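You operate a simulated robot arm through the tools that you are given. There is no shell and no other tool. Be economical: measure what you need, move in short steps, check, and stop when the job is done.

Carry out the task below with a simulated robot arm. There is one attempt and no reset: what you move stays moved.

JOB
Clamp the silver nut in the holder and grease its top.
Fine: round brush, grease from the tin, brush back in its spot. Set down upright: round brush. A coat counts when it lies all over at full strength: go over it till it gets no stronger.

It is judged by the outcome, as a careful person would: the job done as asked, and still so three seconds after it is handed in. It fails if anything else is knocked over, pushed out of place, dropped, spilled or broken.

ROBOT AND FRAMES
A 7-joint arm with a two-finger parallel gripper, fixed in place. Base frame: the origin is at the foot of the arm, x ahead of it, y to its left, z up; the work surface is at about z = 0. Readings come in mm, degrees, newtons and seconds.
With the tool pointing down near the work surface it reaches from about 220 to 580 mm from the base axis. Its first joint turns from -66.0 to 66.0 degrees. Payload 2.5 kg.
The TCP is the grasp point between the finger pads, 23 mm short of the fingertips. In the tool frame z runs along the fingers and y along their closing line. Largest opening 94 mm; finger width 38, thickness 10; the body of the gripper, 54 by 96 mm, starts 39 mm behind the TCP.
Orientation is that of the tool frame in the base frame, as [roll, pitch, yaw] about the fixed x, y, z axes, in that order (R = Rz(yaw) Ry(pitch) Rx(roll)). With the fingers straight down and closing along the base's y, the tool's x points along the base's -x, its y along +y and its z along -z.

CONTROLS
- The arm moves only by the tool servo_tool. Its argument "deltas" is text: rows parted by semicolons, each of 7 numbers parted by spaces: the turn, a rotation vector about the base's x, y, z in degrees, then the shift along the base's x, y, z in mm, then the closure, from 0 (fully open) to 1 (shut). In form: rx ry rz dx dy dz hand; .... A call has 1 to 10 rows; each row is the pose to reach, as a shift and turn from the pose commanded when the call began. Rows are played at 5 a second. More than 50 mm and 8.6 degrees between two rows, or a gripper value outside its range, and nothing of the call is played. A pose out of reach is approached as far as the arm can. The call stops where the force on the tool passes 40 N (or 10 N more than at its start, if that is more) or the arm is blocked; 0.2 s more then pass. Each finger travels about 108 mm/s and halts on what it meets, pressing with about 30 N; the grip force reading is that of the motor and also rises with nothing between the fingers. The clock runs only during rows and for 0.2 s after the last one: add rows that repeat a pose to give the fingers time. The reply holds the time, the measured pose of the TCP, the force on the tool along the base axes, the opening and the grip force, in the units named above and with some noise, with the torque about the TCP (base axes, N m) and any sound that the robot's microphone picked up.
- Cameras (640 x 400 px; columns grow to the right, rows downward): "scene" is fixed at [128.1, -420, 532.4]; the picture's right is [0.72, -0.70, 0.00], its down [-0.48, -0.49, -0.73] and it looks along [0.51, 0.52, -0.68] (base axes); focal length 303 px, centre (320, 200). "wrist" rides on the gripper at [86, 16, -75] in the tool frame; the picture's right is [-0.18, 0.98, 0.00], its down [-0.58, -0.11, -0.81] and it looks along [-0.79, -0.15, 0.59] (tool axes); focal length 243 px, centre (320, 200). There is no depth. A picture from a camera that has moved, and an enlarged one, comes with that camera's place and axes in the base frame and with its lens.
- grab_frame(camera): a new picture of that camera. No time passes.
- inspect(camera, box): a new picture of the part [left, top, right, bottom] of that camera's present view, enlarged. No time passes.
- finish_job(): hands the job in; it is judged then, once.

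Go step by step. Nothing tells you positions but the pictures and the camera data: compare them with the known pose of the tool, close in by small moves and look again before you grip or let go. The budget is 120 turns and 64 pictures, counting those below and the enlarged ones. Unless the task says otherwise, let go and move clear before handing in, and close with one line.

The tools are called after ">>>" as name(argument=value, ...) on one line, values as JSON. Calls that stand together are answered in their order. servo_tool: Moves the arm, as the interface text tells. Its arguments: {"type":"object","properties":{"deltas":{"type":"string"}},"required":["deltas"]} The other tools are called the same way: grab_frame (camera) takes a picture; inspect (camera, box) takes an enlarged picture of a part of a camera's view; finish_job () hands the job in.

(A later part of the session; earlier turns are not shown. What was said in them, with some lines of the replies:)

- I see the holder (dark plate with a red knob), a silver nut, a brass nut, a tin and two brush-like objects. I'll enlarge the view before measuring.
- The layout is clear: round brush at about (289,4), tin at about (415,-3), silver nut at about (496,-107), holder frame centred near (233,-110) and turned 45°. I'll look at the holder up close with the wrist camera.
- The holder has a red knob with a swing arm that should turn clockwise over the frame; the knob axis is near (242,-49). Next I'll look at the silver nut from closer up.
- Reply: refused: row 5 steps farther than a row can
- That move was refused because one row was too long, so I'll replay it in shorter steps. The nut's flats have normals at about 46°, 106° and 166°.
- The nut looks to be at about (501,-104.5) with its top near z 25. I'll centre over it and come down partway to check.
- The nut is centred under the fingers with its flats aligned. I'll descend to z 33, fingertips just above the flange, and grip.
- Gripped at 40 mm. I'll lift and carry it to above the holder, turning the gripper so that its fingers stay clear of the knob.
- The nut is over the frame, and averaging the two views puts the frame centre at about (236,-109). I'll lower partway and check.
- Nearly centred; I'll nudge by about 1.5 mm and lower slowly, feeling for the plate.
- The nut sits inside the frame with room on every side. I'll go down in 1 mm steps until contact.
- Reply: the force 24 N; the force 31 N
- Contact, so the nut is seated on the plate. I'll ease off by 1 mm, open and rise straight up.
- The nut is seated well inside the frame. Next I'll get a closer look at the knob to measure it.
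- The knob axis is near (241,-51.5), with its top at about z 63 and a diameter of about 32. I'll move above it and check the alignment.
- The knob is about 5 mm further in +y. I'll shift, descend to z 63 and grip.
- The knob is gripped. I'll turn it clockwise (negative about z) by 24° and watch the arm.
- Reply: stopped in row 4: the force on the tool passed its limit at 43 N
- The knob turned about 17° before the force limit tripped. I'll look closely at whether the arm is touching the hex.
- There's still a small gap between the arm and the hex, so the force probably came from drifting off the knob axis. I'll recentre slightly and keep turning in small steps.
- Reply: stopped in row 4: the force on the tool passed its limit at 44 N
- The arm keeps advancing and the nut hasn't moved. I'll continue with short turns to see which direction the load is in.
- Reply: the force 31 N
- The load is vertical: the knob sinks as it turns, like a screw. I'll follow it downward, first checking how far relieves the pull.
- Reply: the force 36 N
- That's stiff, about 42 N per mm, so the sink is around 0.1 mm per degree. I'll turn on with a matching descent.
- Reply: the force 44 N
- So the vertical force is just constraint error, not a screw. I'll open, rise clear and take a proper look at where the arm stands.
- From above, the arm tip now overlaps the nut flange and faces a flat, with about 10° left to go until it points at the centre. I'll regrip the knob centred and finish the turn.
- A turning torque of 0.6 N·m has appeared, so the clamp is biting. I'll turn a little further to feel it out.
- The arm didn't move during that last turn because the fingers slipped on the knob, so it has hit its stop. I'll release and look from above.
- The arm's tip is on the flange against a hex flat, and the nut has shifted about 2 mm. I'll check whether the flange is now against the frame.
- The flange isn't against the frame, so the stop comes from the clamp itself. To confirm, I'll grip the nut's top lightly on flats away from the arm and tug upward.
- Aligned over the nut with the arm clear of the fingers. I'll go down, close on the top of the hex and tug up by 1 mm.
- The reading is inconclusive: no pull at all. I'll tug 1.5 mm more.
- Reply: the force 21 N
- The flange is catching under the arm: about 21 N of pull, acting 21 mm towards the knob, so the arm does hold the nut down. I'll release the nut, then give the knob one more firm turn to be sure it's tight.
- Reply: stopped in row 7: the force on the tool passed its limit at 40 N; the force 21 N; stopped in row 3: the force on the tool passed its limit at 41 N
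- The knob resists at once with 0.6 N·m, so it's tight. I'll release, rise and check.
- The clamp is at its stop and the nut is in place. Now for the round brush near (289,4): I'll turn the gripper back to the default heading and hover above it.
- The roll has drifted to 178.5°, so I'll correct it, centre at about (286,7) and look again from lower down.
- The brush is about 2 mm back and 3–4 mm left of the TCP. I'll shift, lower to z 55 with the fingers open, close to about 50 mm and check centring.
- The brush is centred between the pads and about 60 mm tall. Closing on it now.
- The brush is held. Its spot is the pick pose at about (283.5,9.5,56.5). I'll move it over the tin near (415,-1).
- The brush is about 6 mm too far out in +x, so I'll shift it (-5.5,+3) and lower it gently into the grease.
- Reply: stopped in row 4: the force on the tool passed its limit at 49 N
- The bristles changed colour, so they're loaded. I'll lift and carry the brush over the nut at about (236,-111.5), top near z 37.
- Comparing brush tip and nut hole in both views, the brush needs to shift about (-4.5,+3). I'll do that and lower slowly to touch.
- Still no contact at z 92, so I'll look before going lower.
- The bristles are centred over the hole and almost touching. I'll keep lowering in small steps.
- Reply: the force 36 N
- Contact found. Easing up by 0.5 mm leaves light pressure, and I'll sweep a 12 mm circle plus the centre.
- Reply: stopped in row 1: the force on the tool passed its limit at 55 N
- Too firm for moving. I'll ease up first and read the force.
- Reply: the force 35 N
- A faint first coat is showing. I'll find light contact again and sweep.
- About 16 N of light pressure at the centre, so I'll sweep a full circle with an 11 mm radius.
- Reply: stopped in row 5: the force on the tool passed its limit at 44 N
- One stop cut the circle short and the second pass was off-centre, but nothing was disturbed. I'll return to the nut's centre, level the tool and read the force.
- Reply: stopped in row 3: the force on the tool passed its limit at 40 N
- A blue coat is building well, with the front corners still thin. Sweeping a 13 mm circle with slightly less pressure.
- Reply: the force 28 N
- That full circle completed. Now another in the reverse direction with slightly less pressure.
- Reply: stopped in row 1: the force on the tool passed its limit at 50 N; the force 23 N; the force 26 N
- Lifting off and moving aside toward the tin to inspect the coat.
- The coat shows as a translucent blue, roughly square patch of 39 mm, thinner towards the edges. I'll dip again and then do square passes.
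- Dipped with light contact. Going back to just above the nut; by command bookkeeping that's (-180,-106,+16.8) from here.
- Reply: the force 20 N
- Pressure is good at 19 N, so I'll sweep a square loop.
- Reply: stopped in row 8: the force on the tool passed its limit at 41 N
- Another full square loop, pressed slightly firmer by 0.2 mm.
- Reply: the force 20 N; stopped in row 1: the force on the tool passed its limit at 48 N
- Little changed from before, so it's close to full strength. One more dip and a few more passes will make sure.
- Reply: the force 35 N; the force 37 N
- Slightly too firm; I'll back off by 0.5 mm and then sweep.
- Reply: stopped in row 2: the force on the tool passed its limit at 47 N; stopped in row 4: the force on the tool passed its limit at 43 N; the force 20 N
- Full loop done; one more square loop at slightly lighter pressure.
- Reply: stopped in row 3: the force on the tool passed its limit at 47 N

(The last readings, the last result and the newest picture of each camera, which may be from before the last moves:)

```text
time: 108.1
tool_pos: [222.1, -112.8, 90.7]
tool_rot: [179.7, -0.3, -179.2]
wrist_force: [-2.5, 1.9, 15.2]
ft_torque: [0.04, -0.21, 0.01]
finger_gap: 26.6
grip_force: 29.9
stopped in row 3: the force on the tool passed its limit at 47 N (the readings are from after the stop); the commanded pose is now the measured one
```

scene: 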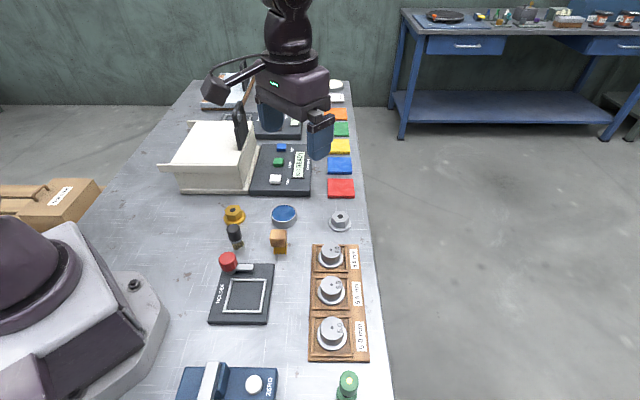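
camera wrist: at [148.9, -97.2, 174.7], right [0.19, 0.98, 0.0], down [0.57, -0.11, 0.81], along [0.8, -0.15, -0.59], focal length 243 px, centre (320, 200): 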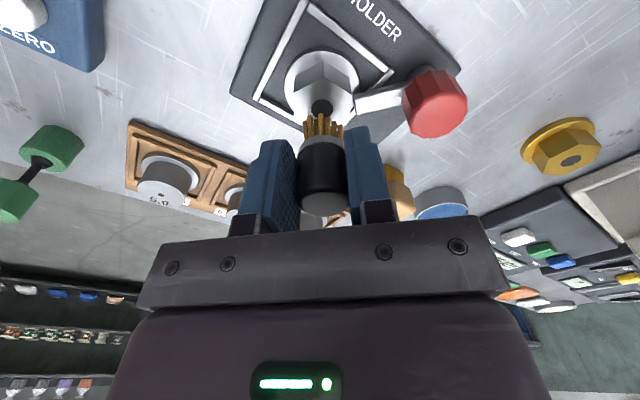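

>>> servo_tool(deltas="0 0 0 3 -7 0.5 0.85;0 0 0 13 -8 0.5 0.85;0 0 0 21 -6 0.5 0.85;0 0 0 23 4 0.5 0.85;0 0 0 22 14 0.5 0.85;0 0 0 13 18 0.5 0.85;0 0 0 3 17 0.5 0.85;0 0 0 -1 9 0.5 0.85;0 0 0 5 2 0.5 0.85;0 0 0 11 5 0.5 0.85")

>>> servo_tool(deltas="0 0 0 0 0 10 0.85;0 0 0 0 0 45 0.85;0 0 0 25 40 45 0.85;0 0 0 40 80 45 0.85;0 0 0 49 113 45 0.85;0 0 0 49 113 45 0.85")

>>> inspect(camera="scene", box=[213, 265, 277, 305])

```text
time: 110.3
tool_pos: [231.6, -110.6, 92.0]
tool_rot: [179.6, -0.4, -179.3]
wrist_force: [-0.5, 0.5, -1.0]
ft_torque: [0.0, 0.0, -0.02]
finger_gap: 26.5
grip_force: 30.7
```

```text
time: 111.7
tool_pos: [282.3, 1.8, 134.2]
tool_rot: [179.5, -0.3, -179.2]
wrist_force: [-1.2, 0.5, -0.2]
ft_torque: [-0.01, 0.04, 0.01]
finger_gap: 26.6
grip_force: 30.3
```

```text
10.00 times, centred on (245, 285) of scene
camera zoom: at [128.1, -420.0, 532.4], right [0.72, -0.7, 0.0], down [-0.48, -0.49, -0.73], along [0.51, 0.52, -0.68], focal length 3034 px, centre (1070, -650)
```

zoom: 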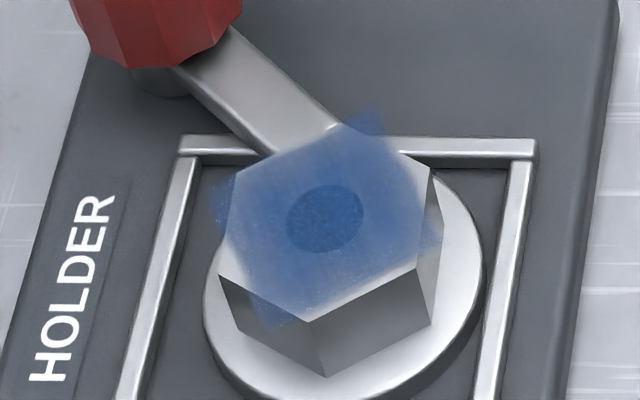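

The coat got visibly stronger this time and is still thin on the near (-x) side, so it isn't saturated. I'll dip again and work more, favouring -x.

>>> servo_tool(deltas="-0.5 -0.3 -0.8 44 -1 0 0.85;-0.5 -0.3 -0.8 88 -1 0 0.85;-0.5 -0.3 -0.8 131 -1.5 0 0.85;-0.5 -0.3 -0.8 131 -1.5 -30 0.85;-0.5 -0.3 -0.8 131 -1.5 -52 0.85;-0.5 -0.3 -0.8 131 -1.5 -57.5 0.85;-0.5 -0.3 -0.8 131 -1.5 -58.5 0.85;-0.5 -0.3 -0.8 131 -1.5 -59.5 0.85;-0.5 -0.3 -0.8 131 -1.5 -60 0.85")

>>> servo_tool(deltas="0 0 0 0 0 -0.6 0.85;0 0 0 0 0 -0.6 0.85")

>>> servo_tool(deltas="0 0 0 0 0 -0.5 0.85;0 0 0 0 0 -0.5 0.85")

```text
time: 113.7
tool_pos: [413.1, 1.6, 75.6]
tool_rot: [-179.8, 0.0, 179.9]
wrist_force: [-0.2, -0.5, -1.3]
ft_torque: [0.0, 0.04, -0.03]
finger_gap: 26.9
grip_force: 30.0
```

```text
time: 114.3
tool_pos: [412.3, 1.4, 75.3]
tool_rot: [-179.9, 0.0, 179.9]
wrist_force: [-1.5, 1.4, 4.7]
ft_torque: [0.08, -0.04, 0.02]
finger_gap: 26.8
grip_force: 30.0
```

```text
time: 114.9
tool_pos: [414.0, 0.7, 74.2]
tool_rot: [-180.0, 0.2, 179.9]
wrist_force: [-3.7, 3.8, 13.3]
ft_torque: [0.22, -0.08, 0.06]
finger_gap: 26.6
grip_force: 29.7
```

>>> servo_tool(deltas="0 0 0 0 0 15 0.85;0 0 0 0 0 50 0.85;0 0 0 -40 -24 58 0.85;0 0 0 -80 -48 58 0.85;0 0 0 -120 -72 58 0.85;0 0 0 -160 -95 58 0.85;0 0 0 -182.5 -108.5 50 0.85;0 0 0 -182.5 -108.5 30 0.85;0 0 0 -182.5 -108.5 18 0.85;0 0 0 -182.5 -108.5 17 0.85")

>>> servo_tool(deltas="0 0 0 0 0 -0.5 0.85;0 0 0 0 0 -0.5 0.85")

>>> servo_tool(deltas="0 0 0 0 0 -0.4 0.85;0 0 0 0 0 -0.4 0.85")

```text
time: 117.1
tool_pos: [227.2, -107.5, 91.4]
tool_rot: [-179.8, 0.0, 179.8]
wrist_force: [-0.4, -0.4, -0.3]
ft_torque: [0.01, 0.01, 0.03]
finger_gap: 26.6
grip_force: 30.2
```

```text
time: 117.7
tool_pos: [228.6, -106.7, 91.0]
tool_rot: [-179.8, -0.1, 179.9]
wrist_force: [-1.0, -0.6, -0.6]
ft_torque: [-0.03, -0.01, 0.05]
finger_gap: 26.9
grip_force: 30.1
```

```text
time: 118.3
tool_pos: [230.2, -106.9, 90.3]
tool_rot: [-179.8, 0.1, 180.0]
wrist_force: [0.1, 0.1, -0.1]
ft_torque: [-0.01, 0.03, 0.0]
finger_gap: 26.7
grip_force: 30.5
```

>>> servo_tool(deltas="0 0 0 0 0 -0.5 0.85;0 0 0 0 0 -0.5 0.85")

>>> servo_tool(deltas="0 0 0 0 0 -0.3 0.85;0 0 0 0 0 -0.3 0.85")

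```text
time: 118.9
tool_pos: [229.8, -107.2, 91.0]
tool_rot: [-179.7, 0.0, 179.9]
wrist_force: [-1.9, 0.7, 7.8]
ft_torque: [0.05, -0.02, 0.03]
finger_gap: 27.2
grip_force: 30.4
```

```text
time: 119.5
tool_pos: [230.1, -105.4, 90.8]
tool_rot: [-179.8, 0.0, 179.9]
wrist_force: [-8.5, 0.2, 25.5]
ft_torque: [0.0, -0.04, -0.01]
finger_gap: 26.4
grip_force: 29.7
```

>>> servo_tool(deltas="0 0 0 -5 0 0.25 0.85;0 0 0 -10 -5 0.25 0.85;0 0 0 -9 -12 0.25 0.85;0 0 0 0 -13 0.25 0.85;0 0 0 9 -12 0.25 0.85;0 0 0 14 -4 0.25 0.85;0 0 0 14 6 0.25 0.85;0 0 0 8 12 0.25 0.85;0 0 0 -2 13 0.25 0.85;0 0 0 -9 8 0.25 0.85")

```text
time: 120.2
tool_pos: [221.7, -113.8, 90.2]
tool_rot: [-179.9, 0.2, -179.7]
wrist_force: [-2.3, 1.4, 11.6]
ft_torque: [0.0, -0.1, 0.03]
finger_gap: 26.6
grip_force: 30.2
stopped in row 3: the force on the tool passed its limit at 47 N (the readings are from after the stop); the commanded pose is now the measured one
```

>>> servo_tool(deltas="0 0 0 7 -5.5 0.2 0.85;0 0 0 16 -5.5 0.1 0.85;0 0 0 22 0.5 0.1 0.85;0 0 0 22 10.5 0.1 0.85;0 0 0 16 18.5 0.1 0.85;0 0 0 6 18.5 0.2 0.85;0 0 0 -2 14.5 0.4 0.85;0 0 0 -3 5.5 0.4 0.85;0 0 0 0 -2.5 0.4 0.85;0 0 0 6 2.5 0.2 0.85")

```text
time: 122.4
tool_pos: [227.1, -112.2, 92.6]
tool_rot: [-179.9, 0.0, -179.7]
wrist_force: [-0.7, -0.1, -0.2]
ft_torque: [-0.03, 0.04, -0.03]
finger_gap: 26.6
grip_force: 30.3
```

>>> servo_tool(deltas="0 0 0 0 0 -0.5 0.85;0 0 0 0 0 -0.5 0.85")

>>> servo_tool(deltas="0 0 0 0 0 -0.4 0.85;0 0 0 0 0 -0.4 0.85")

```text
time: 123.0
tool_pos: [226.6, -111.7, 90.7]
tool_rot: [180.0, 0.0, -179.7]
wrist_force: [1.0, 0.9, -0.6]
ft_torque: [0.0, 0.04, 0.0]
finger_gap: 26.7
grip_force: 30.0
```

```text
time: 123.6
tool_pos: [227.8, -111.3, 91.1]
tool_rot: [-179.8, 0.0, -179.6]
wrist_force: [-2.0, 4.5, 12.9]
ft_torque: [0.19, -0.14, 0.05]
finger_gap: 26.7
grip_force: 30.2
```

>>> servo_tool(deltas="0 0 0 -6.5 -0.5 0 0.85;0 0 0 -6.5 8.5 0 0.85;0 0 0 -3.5 16.5 0 0.85;0 0 0 5.5 16.5 0 0.85;0 0 0 14.5 15.5 0 0.85;0 0 0 16.5 6.5 0 0.85;0 0 0 15.5 -3.5 0 0.85;0 0 0 7.5 -7.5 0 0.85;0 0 0 -1.5 -7.5 0 0.85;0 0 0 0 0 0 0.85")

>>> servo_tool(deltas="0 0 0 0 0 0 0.85")

```text
time: 124.8
tool_pos: [234.6, -93.6, 90.2]
tool_rot: [-180.0, -0.2, -179.7]
wrist_force: [-0.1, 0.8, 8.6]
ft_torque: [0.09, -0.28, 0.01]
finger_gap: 26.9
grip_force: 29.8
stopped in row 5: the force on the tool passed its limit at 43 N (the readings are from after the stop); the commanded pose is now the measured one
```

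```text
time: 125.2
tool_pos: [233.0, -94.0, 91.0]
tool_rot: [-180.0, 0.0, -179.7]
wrist_force: [-2.7, 0.2, 16.2]
ft_torque: [-0.11, -0.08, -0.01]
finger_gap: 26.9
grip_force: 29.6
```

>>> servo_tool(deltas="0 0 0 9 -4 0.2 0.85;0 0 0 10 -13 0.2 0.85;0 0 0 9 -22 0.2 0.85;0 0 0 0 -25 0.2 0.85;0 0 0 -9 -25 0.2 0.85;0 0 0 -14 -18 0.3 0.85;0 0 0 -14 -8 0.3 0.85;0 0 0 -8 -7 0.2 0.85;0 0 0 1 -10 0.2 0.85;0 0 0 -5 -16 0.2 0.85")

>>> servo_tool(deltas="0 0 0 0 0 0 0.85")

```text
time: 127.0
tool_pos: [225.4, -101.3, 90.3]
tool_rot: [180.0, -0.5, -179.8]
wrist_force: [-3.3, 1.1, 12.7]
ft_torque: [-0.04, -0.1, 0.01]
finger_gap: 26.6
grip_force: 29.6
stopped in row 9: the force on the tool passed its limit at 48 N (the readings are from after the stop); the commanded pose is now the measured one
```

```text
time: 127.4
tool_pos: [225.0, -101.9, 90.6]
tool_rot: [-180.0, -0.5, -180.0]
wrist_force: [-3.5, 0.2, 17.9]
ft_torque: [-0.08, -0.14, 0.0]
finger_gap: 26.6
grip_force: 29.9
```

Extra strokes along the -x edge.

>>> servo_tool(deltas="0 -0.5 0 -5 -2 0.2 0.85;0 -0.5 0 -5 -8 0.2 0.85;0 -0.5 0 -4 -14 0.2 0.85;0 -0.5 0 2 -17 0.2 0.85;0 -0.5 0 -2 -11 0.2 0.85;0 -0.5 0 -5 -4 0.2 0.85;0 -0.5 0 -4 3 0.2 0.85;0 -0.5 0 2 7 0.2 0.85;0 -0.5 0 3 0 0.2 0.85;0 -0.5 0 6 -5 0.2 0.85")

>>> servo_tool(deltas="0 0 0 0 0 10 0.85;0 0 0 0 0 45 0.85;0 0 0 25 40 45 0.85;0 0 0 40 80 45 0.85;0 0 0 49 113 45 0.85;0 0 0 49 113 45 0.85")

>>> inspect(camera="scene", box=[213, 265, 277, 305])

```text
time: 129.6
tool_pos: [231.4, -106.9, 91.2]
tool_rot: [179.8, 0.0, -179.9]
wrist_force: [0.4, 0.5, -1.1]
ft_torque: [0.02, 0.03, 0.02]
finger_gap: 26.7
grip_force: 30.0
```

```text
time: 131.0
tool_pos: [279.5, 5.2, 136.9]
tool_rot: [179.8, 0.0, -179.9]
wrist_force: [0.2, 0.5, -0.9]
ft_torque: [0.0, 0.01, -0.04]
finger_gap: 26.4
grip_force: 29.8
```

```text
10.00 times, centred on (245, 285) of scene
camera zoom: at [128.1, -420.0, 532.4], right [0.72, -0.7, 0.0], down [-0.48, -0.49, -0.73], along [0.51, 0.52, -0.68], focal length 3034 px, centre (1070, -650)
```

zoom: 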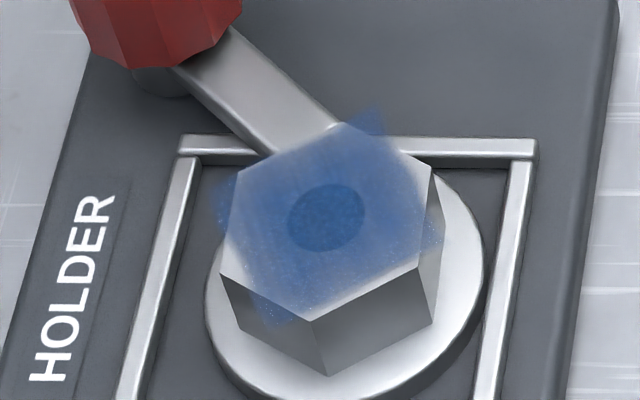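

It's now even and hardly stronger than before, with only the outer rim slightly mottled. One last dip and wider circles will finish the rim.

>>> servo_tool(deltas="0 0 0 44 -1 0 0.85;0 0 0 88 -2 0 0.85;0 0 0 133 -4 0 0.85;0 0 0 133 -4 -30 0.85;0 0 0 133 -4 -54 0.85;0 0 0 133 -4 -60 0.85;0 0 0 133 -4 -61 0.85;0 0 0 133 -4 -61.5 0.85;0 0 0 133 -4 -61.5 0.85")

>>> servo_tool(deltas="0 0 0 0 0 -0.5 0.85;0 0 0 0 0 -0.5 0.85")

>>> servo_tool(deltas="0 0 0 0 0 -0.4 0.85;0 0 0 0 0 -0.4 0.85")

```text
time: 133.0
tool_pos: [413.9, 2.3, 73.8]
tool_rot: [180.0, 0.1, -179.9]
wrist_force: [-3.0, -2.6, 18.1]
ft_torque: [-0.13, -0.07, -0.04]
finger_gap: 26.6
grip_force: 30.2
```

```text
time: 133.6
tool_pos: [413.6, 1.7, 73.7]
tool_rot: [-179.9, 0.2, -180.0]
wrist_force: [-3.2, -4.9, 30.3]
ft_torque: [-0.28, -0.26, -0.09]
finger_gap: 26.8
grip_force: 30.3
```

```text
time: 134.2
tool_pos: [413.3, 3.2, 73.4]
tool_rot: [180.0, 0.3, -179.9]
wrist_force: [-1.1, -10.0, 35.3]
ft_torque: [-0.43, -0.41, -0.18]
finger_gap: 26.6
grip_force: 30.1
```

>>> servo_tool(deltas="0 0 0 0 0 15 0.85;0 0 0 0 0 50 0.85;0 0 0 -40 -24 58 0.85;0 0 0 -80 -48 58 0.85;0 0 0 -120 -72 58 0.85;0 0 0 -160 -95 58 0.85;0 0 0 -181.5 -109 50 0.85;0 0 0 -181.5 -109 30 0.85;0 0 0 -181.5 -109 18.5 0.85;0 0 0 -181.5 -109 17.3 0.85")

>>> servo_tool(deltas="0 0 0 0 0 -0.4 0.85;0 0 0 0 0 -0.4 0.85")

```text
time: 136.4
tool_pos: [233.9, -104.0, 91.8]
tool_rot: [-180.0, 0.1, -180.0]
wrist_force: [-1.7, 0.9, 9.5]
ft_torque: [0.01, -0.15, 0.01]
finger_gap: 26.8
grip_force: 29.9
```

```text
time: 137.0
tool_pos: [233.1, -103.5, 90.5]
tool_rot: [-180.0, 0.2, -179.8]
wrist_force: [2.9, 1.4, 10.2]
ft_torque: [0.07, -0.31, 0.04]
finger_gap: 26.9
grip_force: 29.8
```

>>> servo_tool(deltas="0 0 0 13 -3.5 0 0.85;0 0 0 10.3 4.7 0 0.85;0 0 0 3.3 9.8 0 0.85;0 0 0 -5.3 9.8 0.1 0.85;0 0 0 -12.3 4.7 0.2 0.85;0 0 0 -15 -3.5 0.2 0.85;0 0 0 -12.3 -11.7 0.2 0.85;0 0 0 -5.3 -16.8 0.1 0.85;0 0 0 3.3 -16.8 0 0.85;0 0 0 10.3 -11.7 0 0.85")

```text
time: 139.2
tool_pos: [243.4, -115.9, 91.1]
tool_rot: [179.8, 0.0, -179.8]
wrist_force: [-1.2, -0.8, 2.3]
ft_torque: [-0.05, 0.01, -0.03]
finger_gap: 26.6
grip_force: 29.9
```

>>> servo_tool(deltas="0 0 0 2.7 8.2 -0.3 0.85;0 0 0 0 16.4 -0.3 0.85;0 0 0 -7 21.5 -0.2 0.85;0 0 0 -15.6 21.5 -0.1 0.85;0 0 0 -22.6 16.4 0 0.85;0 0 0 -25.3 8.2 0 0.85;0 0 0 -22.6 0 0 0.85;0 0 0 -15.6 -5.1 -0.1 0.85;0 0 0 -7 -5.1 -0.3 0.85;0 0 0 0 0 -0.3 0.85")

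```text
time: 140.7
tool_pos: [217.7, -110.4, 90.1]
tool_rot: [179.9, 0.0, -179.5]
wrist_force: [-2.5, 1.4, 12.6]
ft_torque: [0.01, -0.15, 0.02]
finger_gap: 26.7
grip_force: 30.0
stopped in row 7: the force on the tool passed its limit at 42 N (the readings are from after the stop); the commanded pose is now the measured one
```

>>> servo_tool(deltas="0 0 0 3 -4.5 0.4 0.85;0 0 0 10 -9.5 0.3 0.85;0 0 0 19 -9.5 0.2 0.85;0 0 0 25 -4.5 0.1 0.85;0 0 0 22 3.5 0.1 0.85;0 0 0 17 11.5 0.1 0.85;0 0 0 9 10.5 0.2 0.85;0 0 0 6 3.5 0.3 0.85;0 0 0 11 -3.5 0.2 0.85;0 0 0 14 3.5 0.1 0.85")

>>> servo_tool(deltas="0 0 0.5 0 0 10 0.85;0 0 0 0 0 45 0.85;0 0 0 25 40 45 0.85;0 0 0 40 80 45 0.85;0 0 0 52 116 45 0.85;0 0 0 52 116 45 0.85;0 0 0 52 116 45 0.85")

>>> inspect(camera="scene", box=[205, 215, 285, 305])

```text
time: 142.9
tool_pos: [232.4, -106.9, 90.0]
tool_rot: [179.9, -0.1, -179.7]
wrist_force: [-1.7, -2.4, 7.0]
ft_torque: [-0.13, -0.09, -0.02]
finger_gap: 26.7
grip_force: 30.2
```

```text
time: 144.5
tool_pos: [282.2, 8.7, 133.7]
tool_rot: [179.9, -0.1, -179.7]
wrist_force: [-0.2, 0.8, -0.2]
ft_torque: [0.0, 0.0, 0.03]
finger_gap: 26.7
grip_force: 29.8
```

```text
4.44 times, centred on (245, 260) of scene
camera zoom: at [128.1, -420.0, 532.4], right [0.72, -0.7, 0.0], down [-0.48, -0.49, -0.73], along [0.51, 0.52, -0.68], focal length 1348 px, centre (653, -67)
```

zoom: 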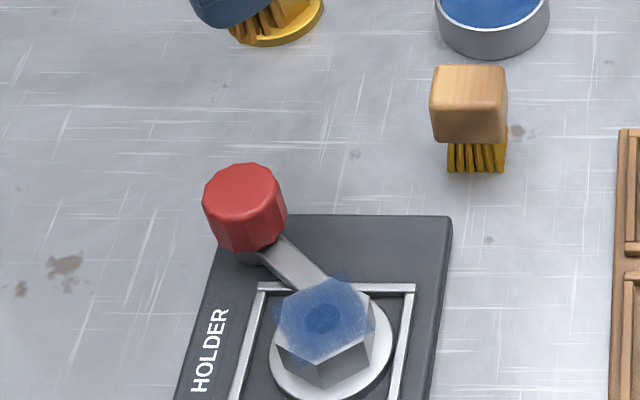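

The coat is even all over now. I'll put the brush back: straight down over its spot, slowly at the end.

>>> servo_tool(deltas="0 0 0 0.8 0.5 -25 0.85;0 0 0 0.8 0.5 -50 0.85;0 0 0 0.8 0.5 -68 0.85;0 0 0 0.8 0.5 -74 0.85;0 0 0 0.8 0.5 -74 0.85")

>>> servo_tool(deltas="0 0 0 0 0 -0.7 0.85;0 0 0 0 0 -1.4 0.85;0 0 0 0 0 -1.4 0.85")

>>> servo_tool(deltas="0 0 0 0 0 -0.7 0.85;0 0 0 0 0 -0.7 0.85")

```text
time: 145.7
tool_pos: [283.6, 10.5, 59.1]
tool_rot: [179.9, -0.1, -179.6]
wrist_force: [0.7, 0.2, -1.1]
ft_torque: [-0.06, 0.01, 0.0]
finger_gap: 26.6
grip_force: 29.8
```

```text
time: 146.5
tool_pos: [284.6, 9.9, 60.1]
tool_rot: [179.9, -0.1, -179.7]
wrist_force: [0.3, -0.4, 0.2]
ft_torque: [0.01, 0.03, 0.02]
finger_gap: 27.0
grip_force: 30.2
```

```text
time: 147.1
tool_pos: [284.1, 10.1, 57.5]
tool_rot: [179.9, -0.1, -179.7]
wrist_force: [0.1, 1.1, -1.2]
ft_torque: [-0.02, 0.03, -0.01]
finger_gap: 26.7
grip_force: 29.7
```

>>> servo_tool(deltas="0 0 0 0 0 -0.7 0.85;0 0 0 0 0 -0.7 0.85")

>>> servo_tool(deltas="0 0 0 0 0 -0.7 0.85;0 0 0 0 0 -0.7 0.85")

>>> servo_tool(deltas="0 0 0 0 0 -0.5 0.85;0 0 0 0 0 -0.5 0.85")

```text
time: 147.7
tool_pos: [284.1, 9.4, 58.5]
tool_rot: [-180.0, -0.1, -179.7]
wrist_force: [-0.4, 0.4, -0.6]
ft_torque: [0.01, -0.01, 0.02]
finger_gap: 26.8
grip_force: 29.1
```

```text
time: 148.3
tool_pos: [283.8, 10.9, 57.8]
tool_rot: [179.9, -0.2, -179.6]
wrist_force: [-0.5, 1.0, -0.5]
ft_torque: [-0.04, 0.05, -0.01]
finger_gap: 26.6
grip_force: 30.4
```

```text
time: 148.9
tool_pos: [283.2, 9.8, 56.6]
tool_rot: [179.8, 0.0, -179.6]
wrist_force: [0.7, 0.2, -1.0]
ft_torque: [0.02, 0.02, 0.03]
finger_gap: 26.7
grip_force: 30.1
```

>>> servo_tool(deltas="0 0 0 0 0 -0.6 0.85;0 0 0 0 0 -0.6 0.85")

>>> servo_tool(deltas="0 0 0 0 0 -0.5 0.85;0 0 0 0 0 -0.5 0.85")

```text
time: 149.5
tool_pos: [283.6, 9.1, 56.4]
tool_rot: [179.9, -0.1, -179.7]
wrist_force: [0.5, 0.2, -0.2]
ft_torque: [0.03, 0.01, 0.03]
finger_gap: 26.7
grip_force: 30.0
```

```text
time: 150.1
tool_pos: [284.2, 8.2, 56.5]
tool_rot: [179.8, -0.1, -179.6]
wrist_force: [-0.2, 0.4, 1.2]
ft_torque: [-0.01, -0.02, -0.01]
finger_gap: 26.7
grip_force: 30.1
```

>>> servo_tool(deltas="0 0 0 0 0 -0.4 0.85;0 0 0 0 0 -0.4 0.85")

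>>> servo_tool(deltas="0 0 0 0 0 -0.3 0.85;0 0 0 0 0 -0.3 0.85")

```text
time: 150.7
tool_pos: [283.4, 9.9, 55.1]
tool_rot: [179.8, -0.1, -179.8]
wrist_force: [1.4, 0.3, -0.4]
ft_torque: [0.01, 0.0, -0.01]
finger_gap: 26.4
grip_force: 30.3
```

```text
time: 151.3
tool_pos: [284.0, 9.4, 55.3]
tool_rot: [179.9, -0.1, -179.7]
wrist_force: [-0.4, 0.2, -0.2]
ft_torque: [-0.02, 0.02, 0.03]
finger_gap: 26.7
grip_force: 29.8
```

>>> servo_tool(deltas="0 0 0 0 0 -0.5 0.85;0 0 0 0 0 -0.5 0.85")

>>> servo_tool(deltas="0 0 0 0 0 -0.4 0.85;0 0 0 0 0 -0.4 0.85")

```text
time: 151.9
tool_pos: [283.1, 8.7, 54.1]
tool_rot: [179.9, -0.1, -179.7]
wrist_force: [0.8, 0.2, -0.2]
ft_torque: [0.01, -0.03, -0.01]
finger_gap: 26.7
grip_force: 30.1
```

```text
time: 152.5
tool_pos: [284.5, 9.6, 53.6]
tool_rot: [179.9, 0.0, -179.8]
wrist_force: [0.0, 0.3, 0.3]
ft_torque: [0.02, -0.02, 0.02]
finger_gap: 26.6
grip_force: 29.6
```

>>> servo_tool(deltas="0 0 0 0 0 -0.5 0.85;0 0 0 0 0 -0.5 0.85")

>>> servo_tool(deltas="0 0 0 0 0 -0.5 0.85;0 0 0 0 0 -0.5 0.85")

>>> servo_tool(deltas="0 0 0 0 0 -0.4 0.85;0 0 0 0 0 -0.4 0.85")

```text
time: 153.1
tool_pos: [283.8, 8.7, 54.1]
tool_rot: [179.9, 0.0, -179.7]
wrist_force: [0.0, 0.3, -0.2]
ft_torque: [0.0, 0.07, -0.02]
finger_gap: 26.6
grip_force: 30.0
```

```text
time: 153.7
tool_pos: [284.3, 10.0, 53.7]
tool_rot: [179.9, 0.0, -179.7]
wrist_force: [-0.7, 0.6, -1.3]
ft_torque: [-0.01, -0.01, 0.03]
finger_gap: 26.5
grip_force: 30.3
```

```text
time: 154.3
tool_pos: [283.7, 8.3, 53.5]
tool_rot: [179.8, -0.1, -179.6]
wrist_force: [1.0, -0.8, 0.1]
ft_torque: [-0.03, 0.02, -0.04]
finger_gap: 26.5
grip_force: 30.1
```

No floor contact yet because the brush slid up a little in the grip. I'll lower a further 2 mm gently, with the stop limit as guard.

>>> servo_tool(deltas="0 0 0 0 0 -0.4 0.85;0 0 0 0 0 -0.8 0.85;0 0 0 0 0 -1.2 0.85;0 0 0 0 0 -1.2 0.85")

>>> inspect(camera="scene", box=[205, 205, 285, 255])

```text
time: 155.3
tool_pos: [283.8, 9.8, 52.2]
tool_rot: [179.9, -0.2, -179.6]
wrist_force: [-0.9, -0.5, -0.6]
ft_torque: [-0.01, 0.01, -0.03]
finger_gap: 26.6
grip_force: 29.8
```

```text
8.00 times, centred on (245, 230) of scene
camera zoom: at [128.1, -420.0, 532.4], right [0.72, -0.7, 0.0], down [-0.48, -0.49, -0.73], along [0.51, 0.52, -0.68], focal length 2427 px, centre (920, -40)
```

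zoom: 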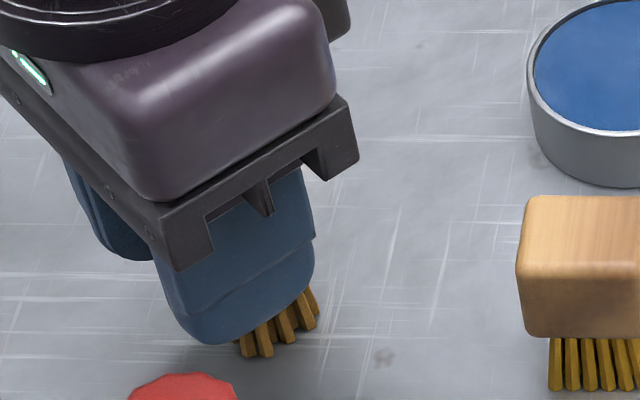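

The bristles match their original place in the picture and are about to touch the table. I'll lower the last bit.

>>> servo_tool(deltas="0 0 0 0 0 -0.5 0.85;0 0 0 0 0 -0.5 0.85")

>>> servo_tool(deltas="0 0 0 0 0 -0.4 0.85;0 0 0 0 0 -0.4 0.85")

>>> servo_tool(deltas="0 0 0 0 0 -0.4 0.85;0 0 0 0 0 -0.4 0.85")

```text
time: 155.9
tool_pos: [284.0, 9.2, 51.6]
tool_rot: [179.8, -0.1, -179.7]
wrist_force: [-7.8, -0.3, 26.0]
ft_torque: [-0.05, 0.0, -0.03]
finger_gap: 26.6
grip_force: 30.2
```

```text
time: 156.5
tool_pos: [284.3, 8.9, 51.7]
tool_rot: [179.8, -0.1, -179.6]
wrist_force: [-7.2, 2.6, 28.2]
ft_torque: [0.08, -0.01, 0.05]
finger_gap: 26.6
grip_force: 30.4
```

```text
time: 157.0
tool_pos: [284.3, 9.6, 51.4]
tool_rot: [179.9, 0.1, -179.7]
wrist_force: [-0.6, 0.3, 9.4]
ft_torque: [-0.01, -0.04, 0.01]
finger_gap: 26.4
grip_force: 29.5
stopped in row 2: the force on the tool passed its limit at 42 N (the readings are from after the stop); the commanded pose is now the measured one
```

The brush is on the table. I'll open slowly and rise straight up.

>>> servo_tool(deltas="0 0 0 0 0 0 0.68;0 0 0 0 0 0 0.6;0 0 0 0 0 0 0.45;0 0 0 0 0 0 0.3;0 0 0 0 0 0 0.3;0 0 0 0 0 20 0.3;0 0 0 0 0 60 0.3;0 0 0 0 0 105 0.3;0 0 0 30 0 120 0.3;0 0 0 30 0 120 0.3")

>>> grab_frame(camera="scene")

```text
time: 159.2
tool_pos: [317.6, 9.2, 172.6]
tool_rot: [179.8, -0.1, -179.6]
wrist_force: [-0.8, 0.1, -0.3]
ft_torque: [-0.02, 0.04, -0.03]
finger_gap: 65.8
grip_force: 0.1
```

```text
0 pictures are left
```

scene: 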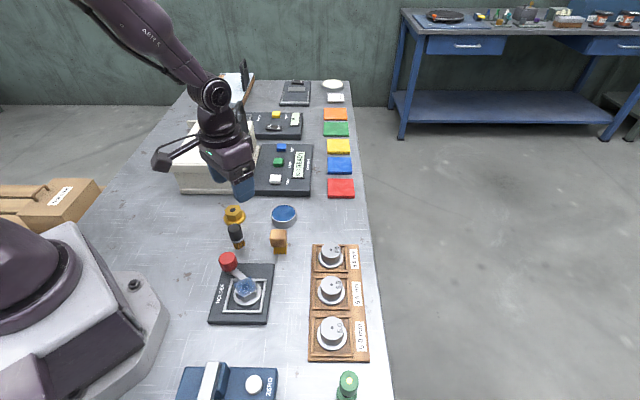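

The brush stands upright in its spot, the nut is clamped and greased, everything else is where it was, and the arm is clear. Handing in.

>>> finish_job()

```text
The job is handed in.
```

The silver nut is clamped in the holder and its top is greased evenly. The round brush is back upright in its spot and nothing else was disturbed, but I judged full coat strength by eye, from passes that barely darkened it any further.
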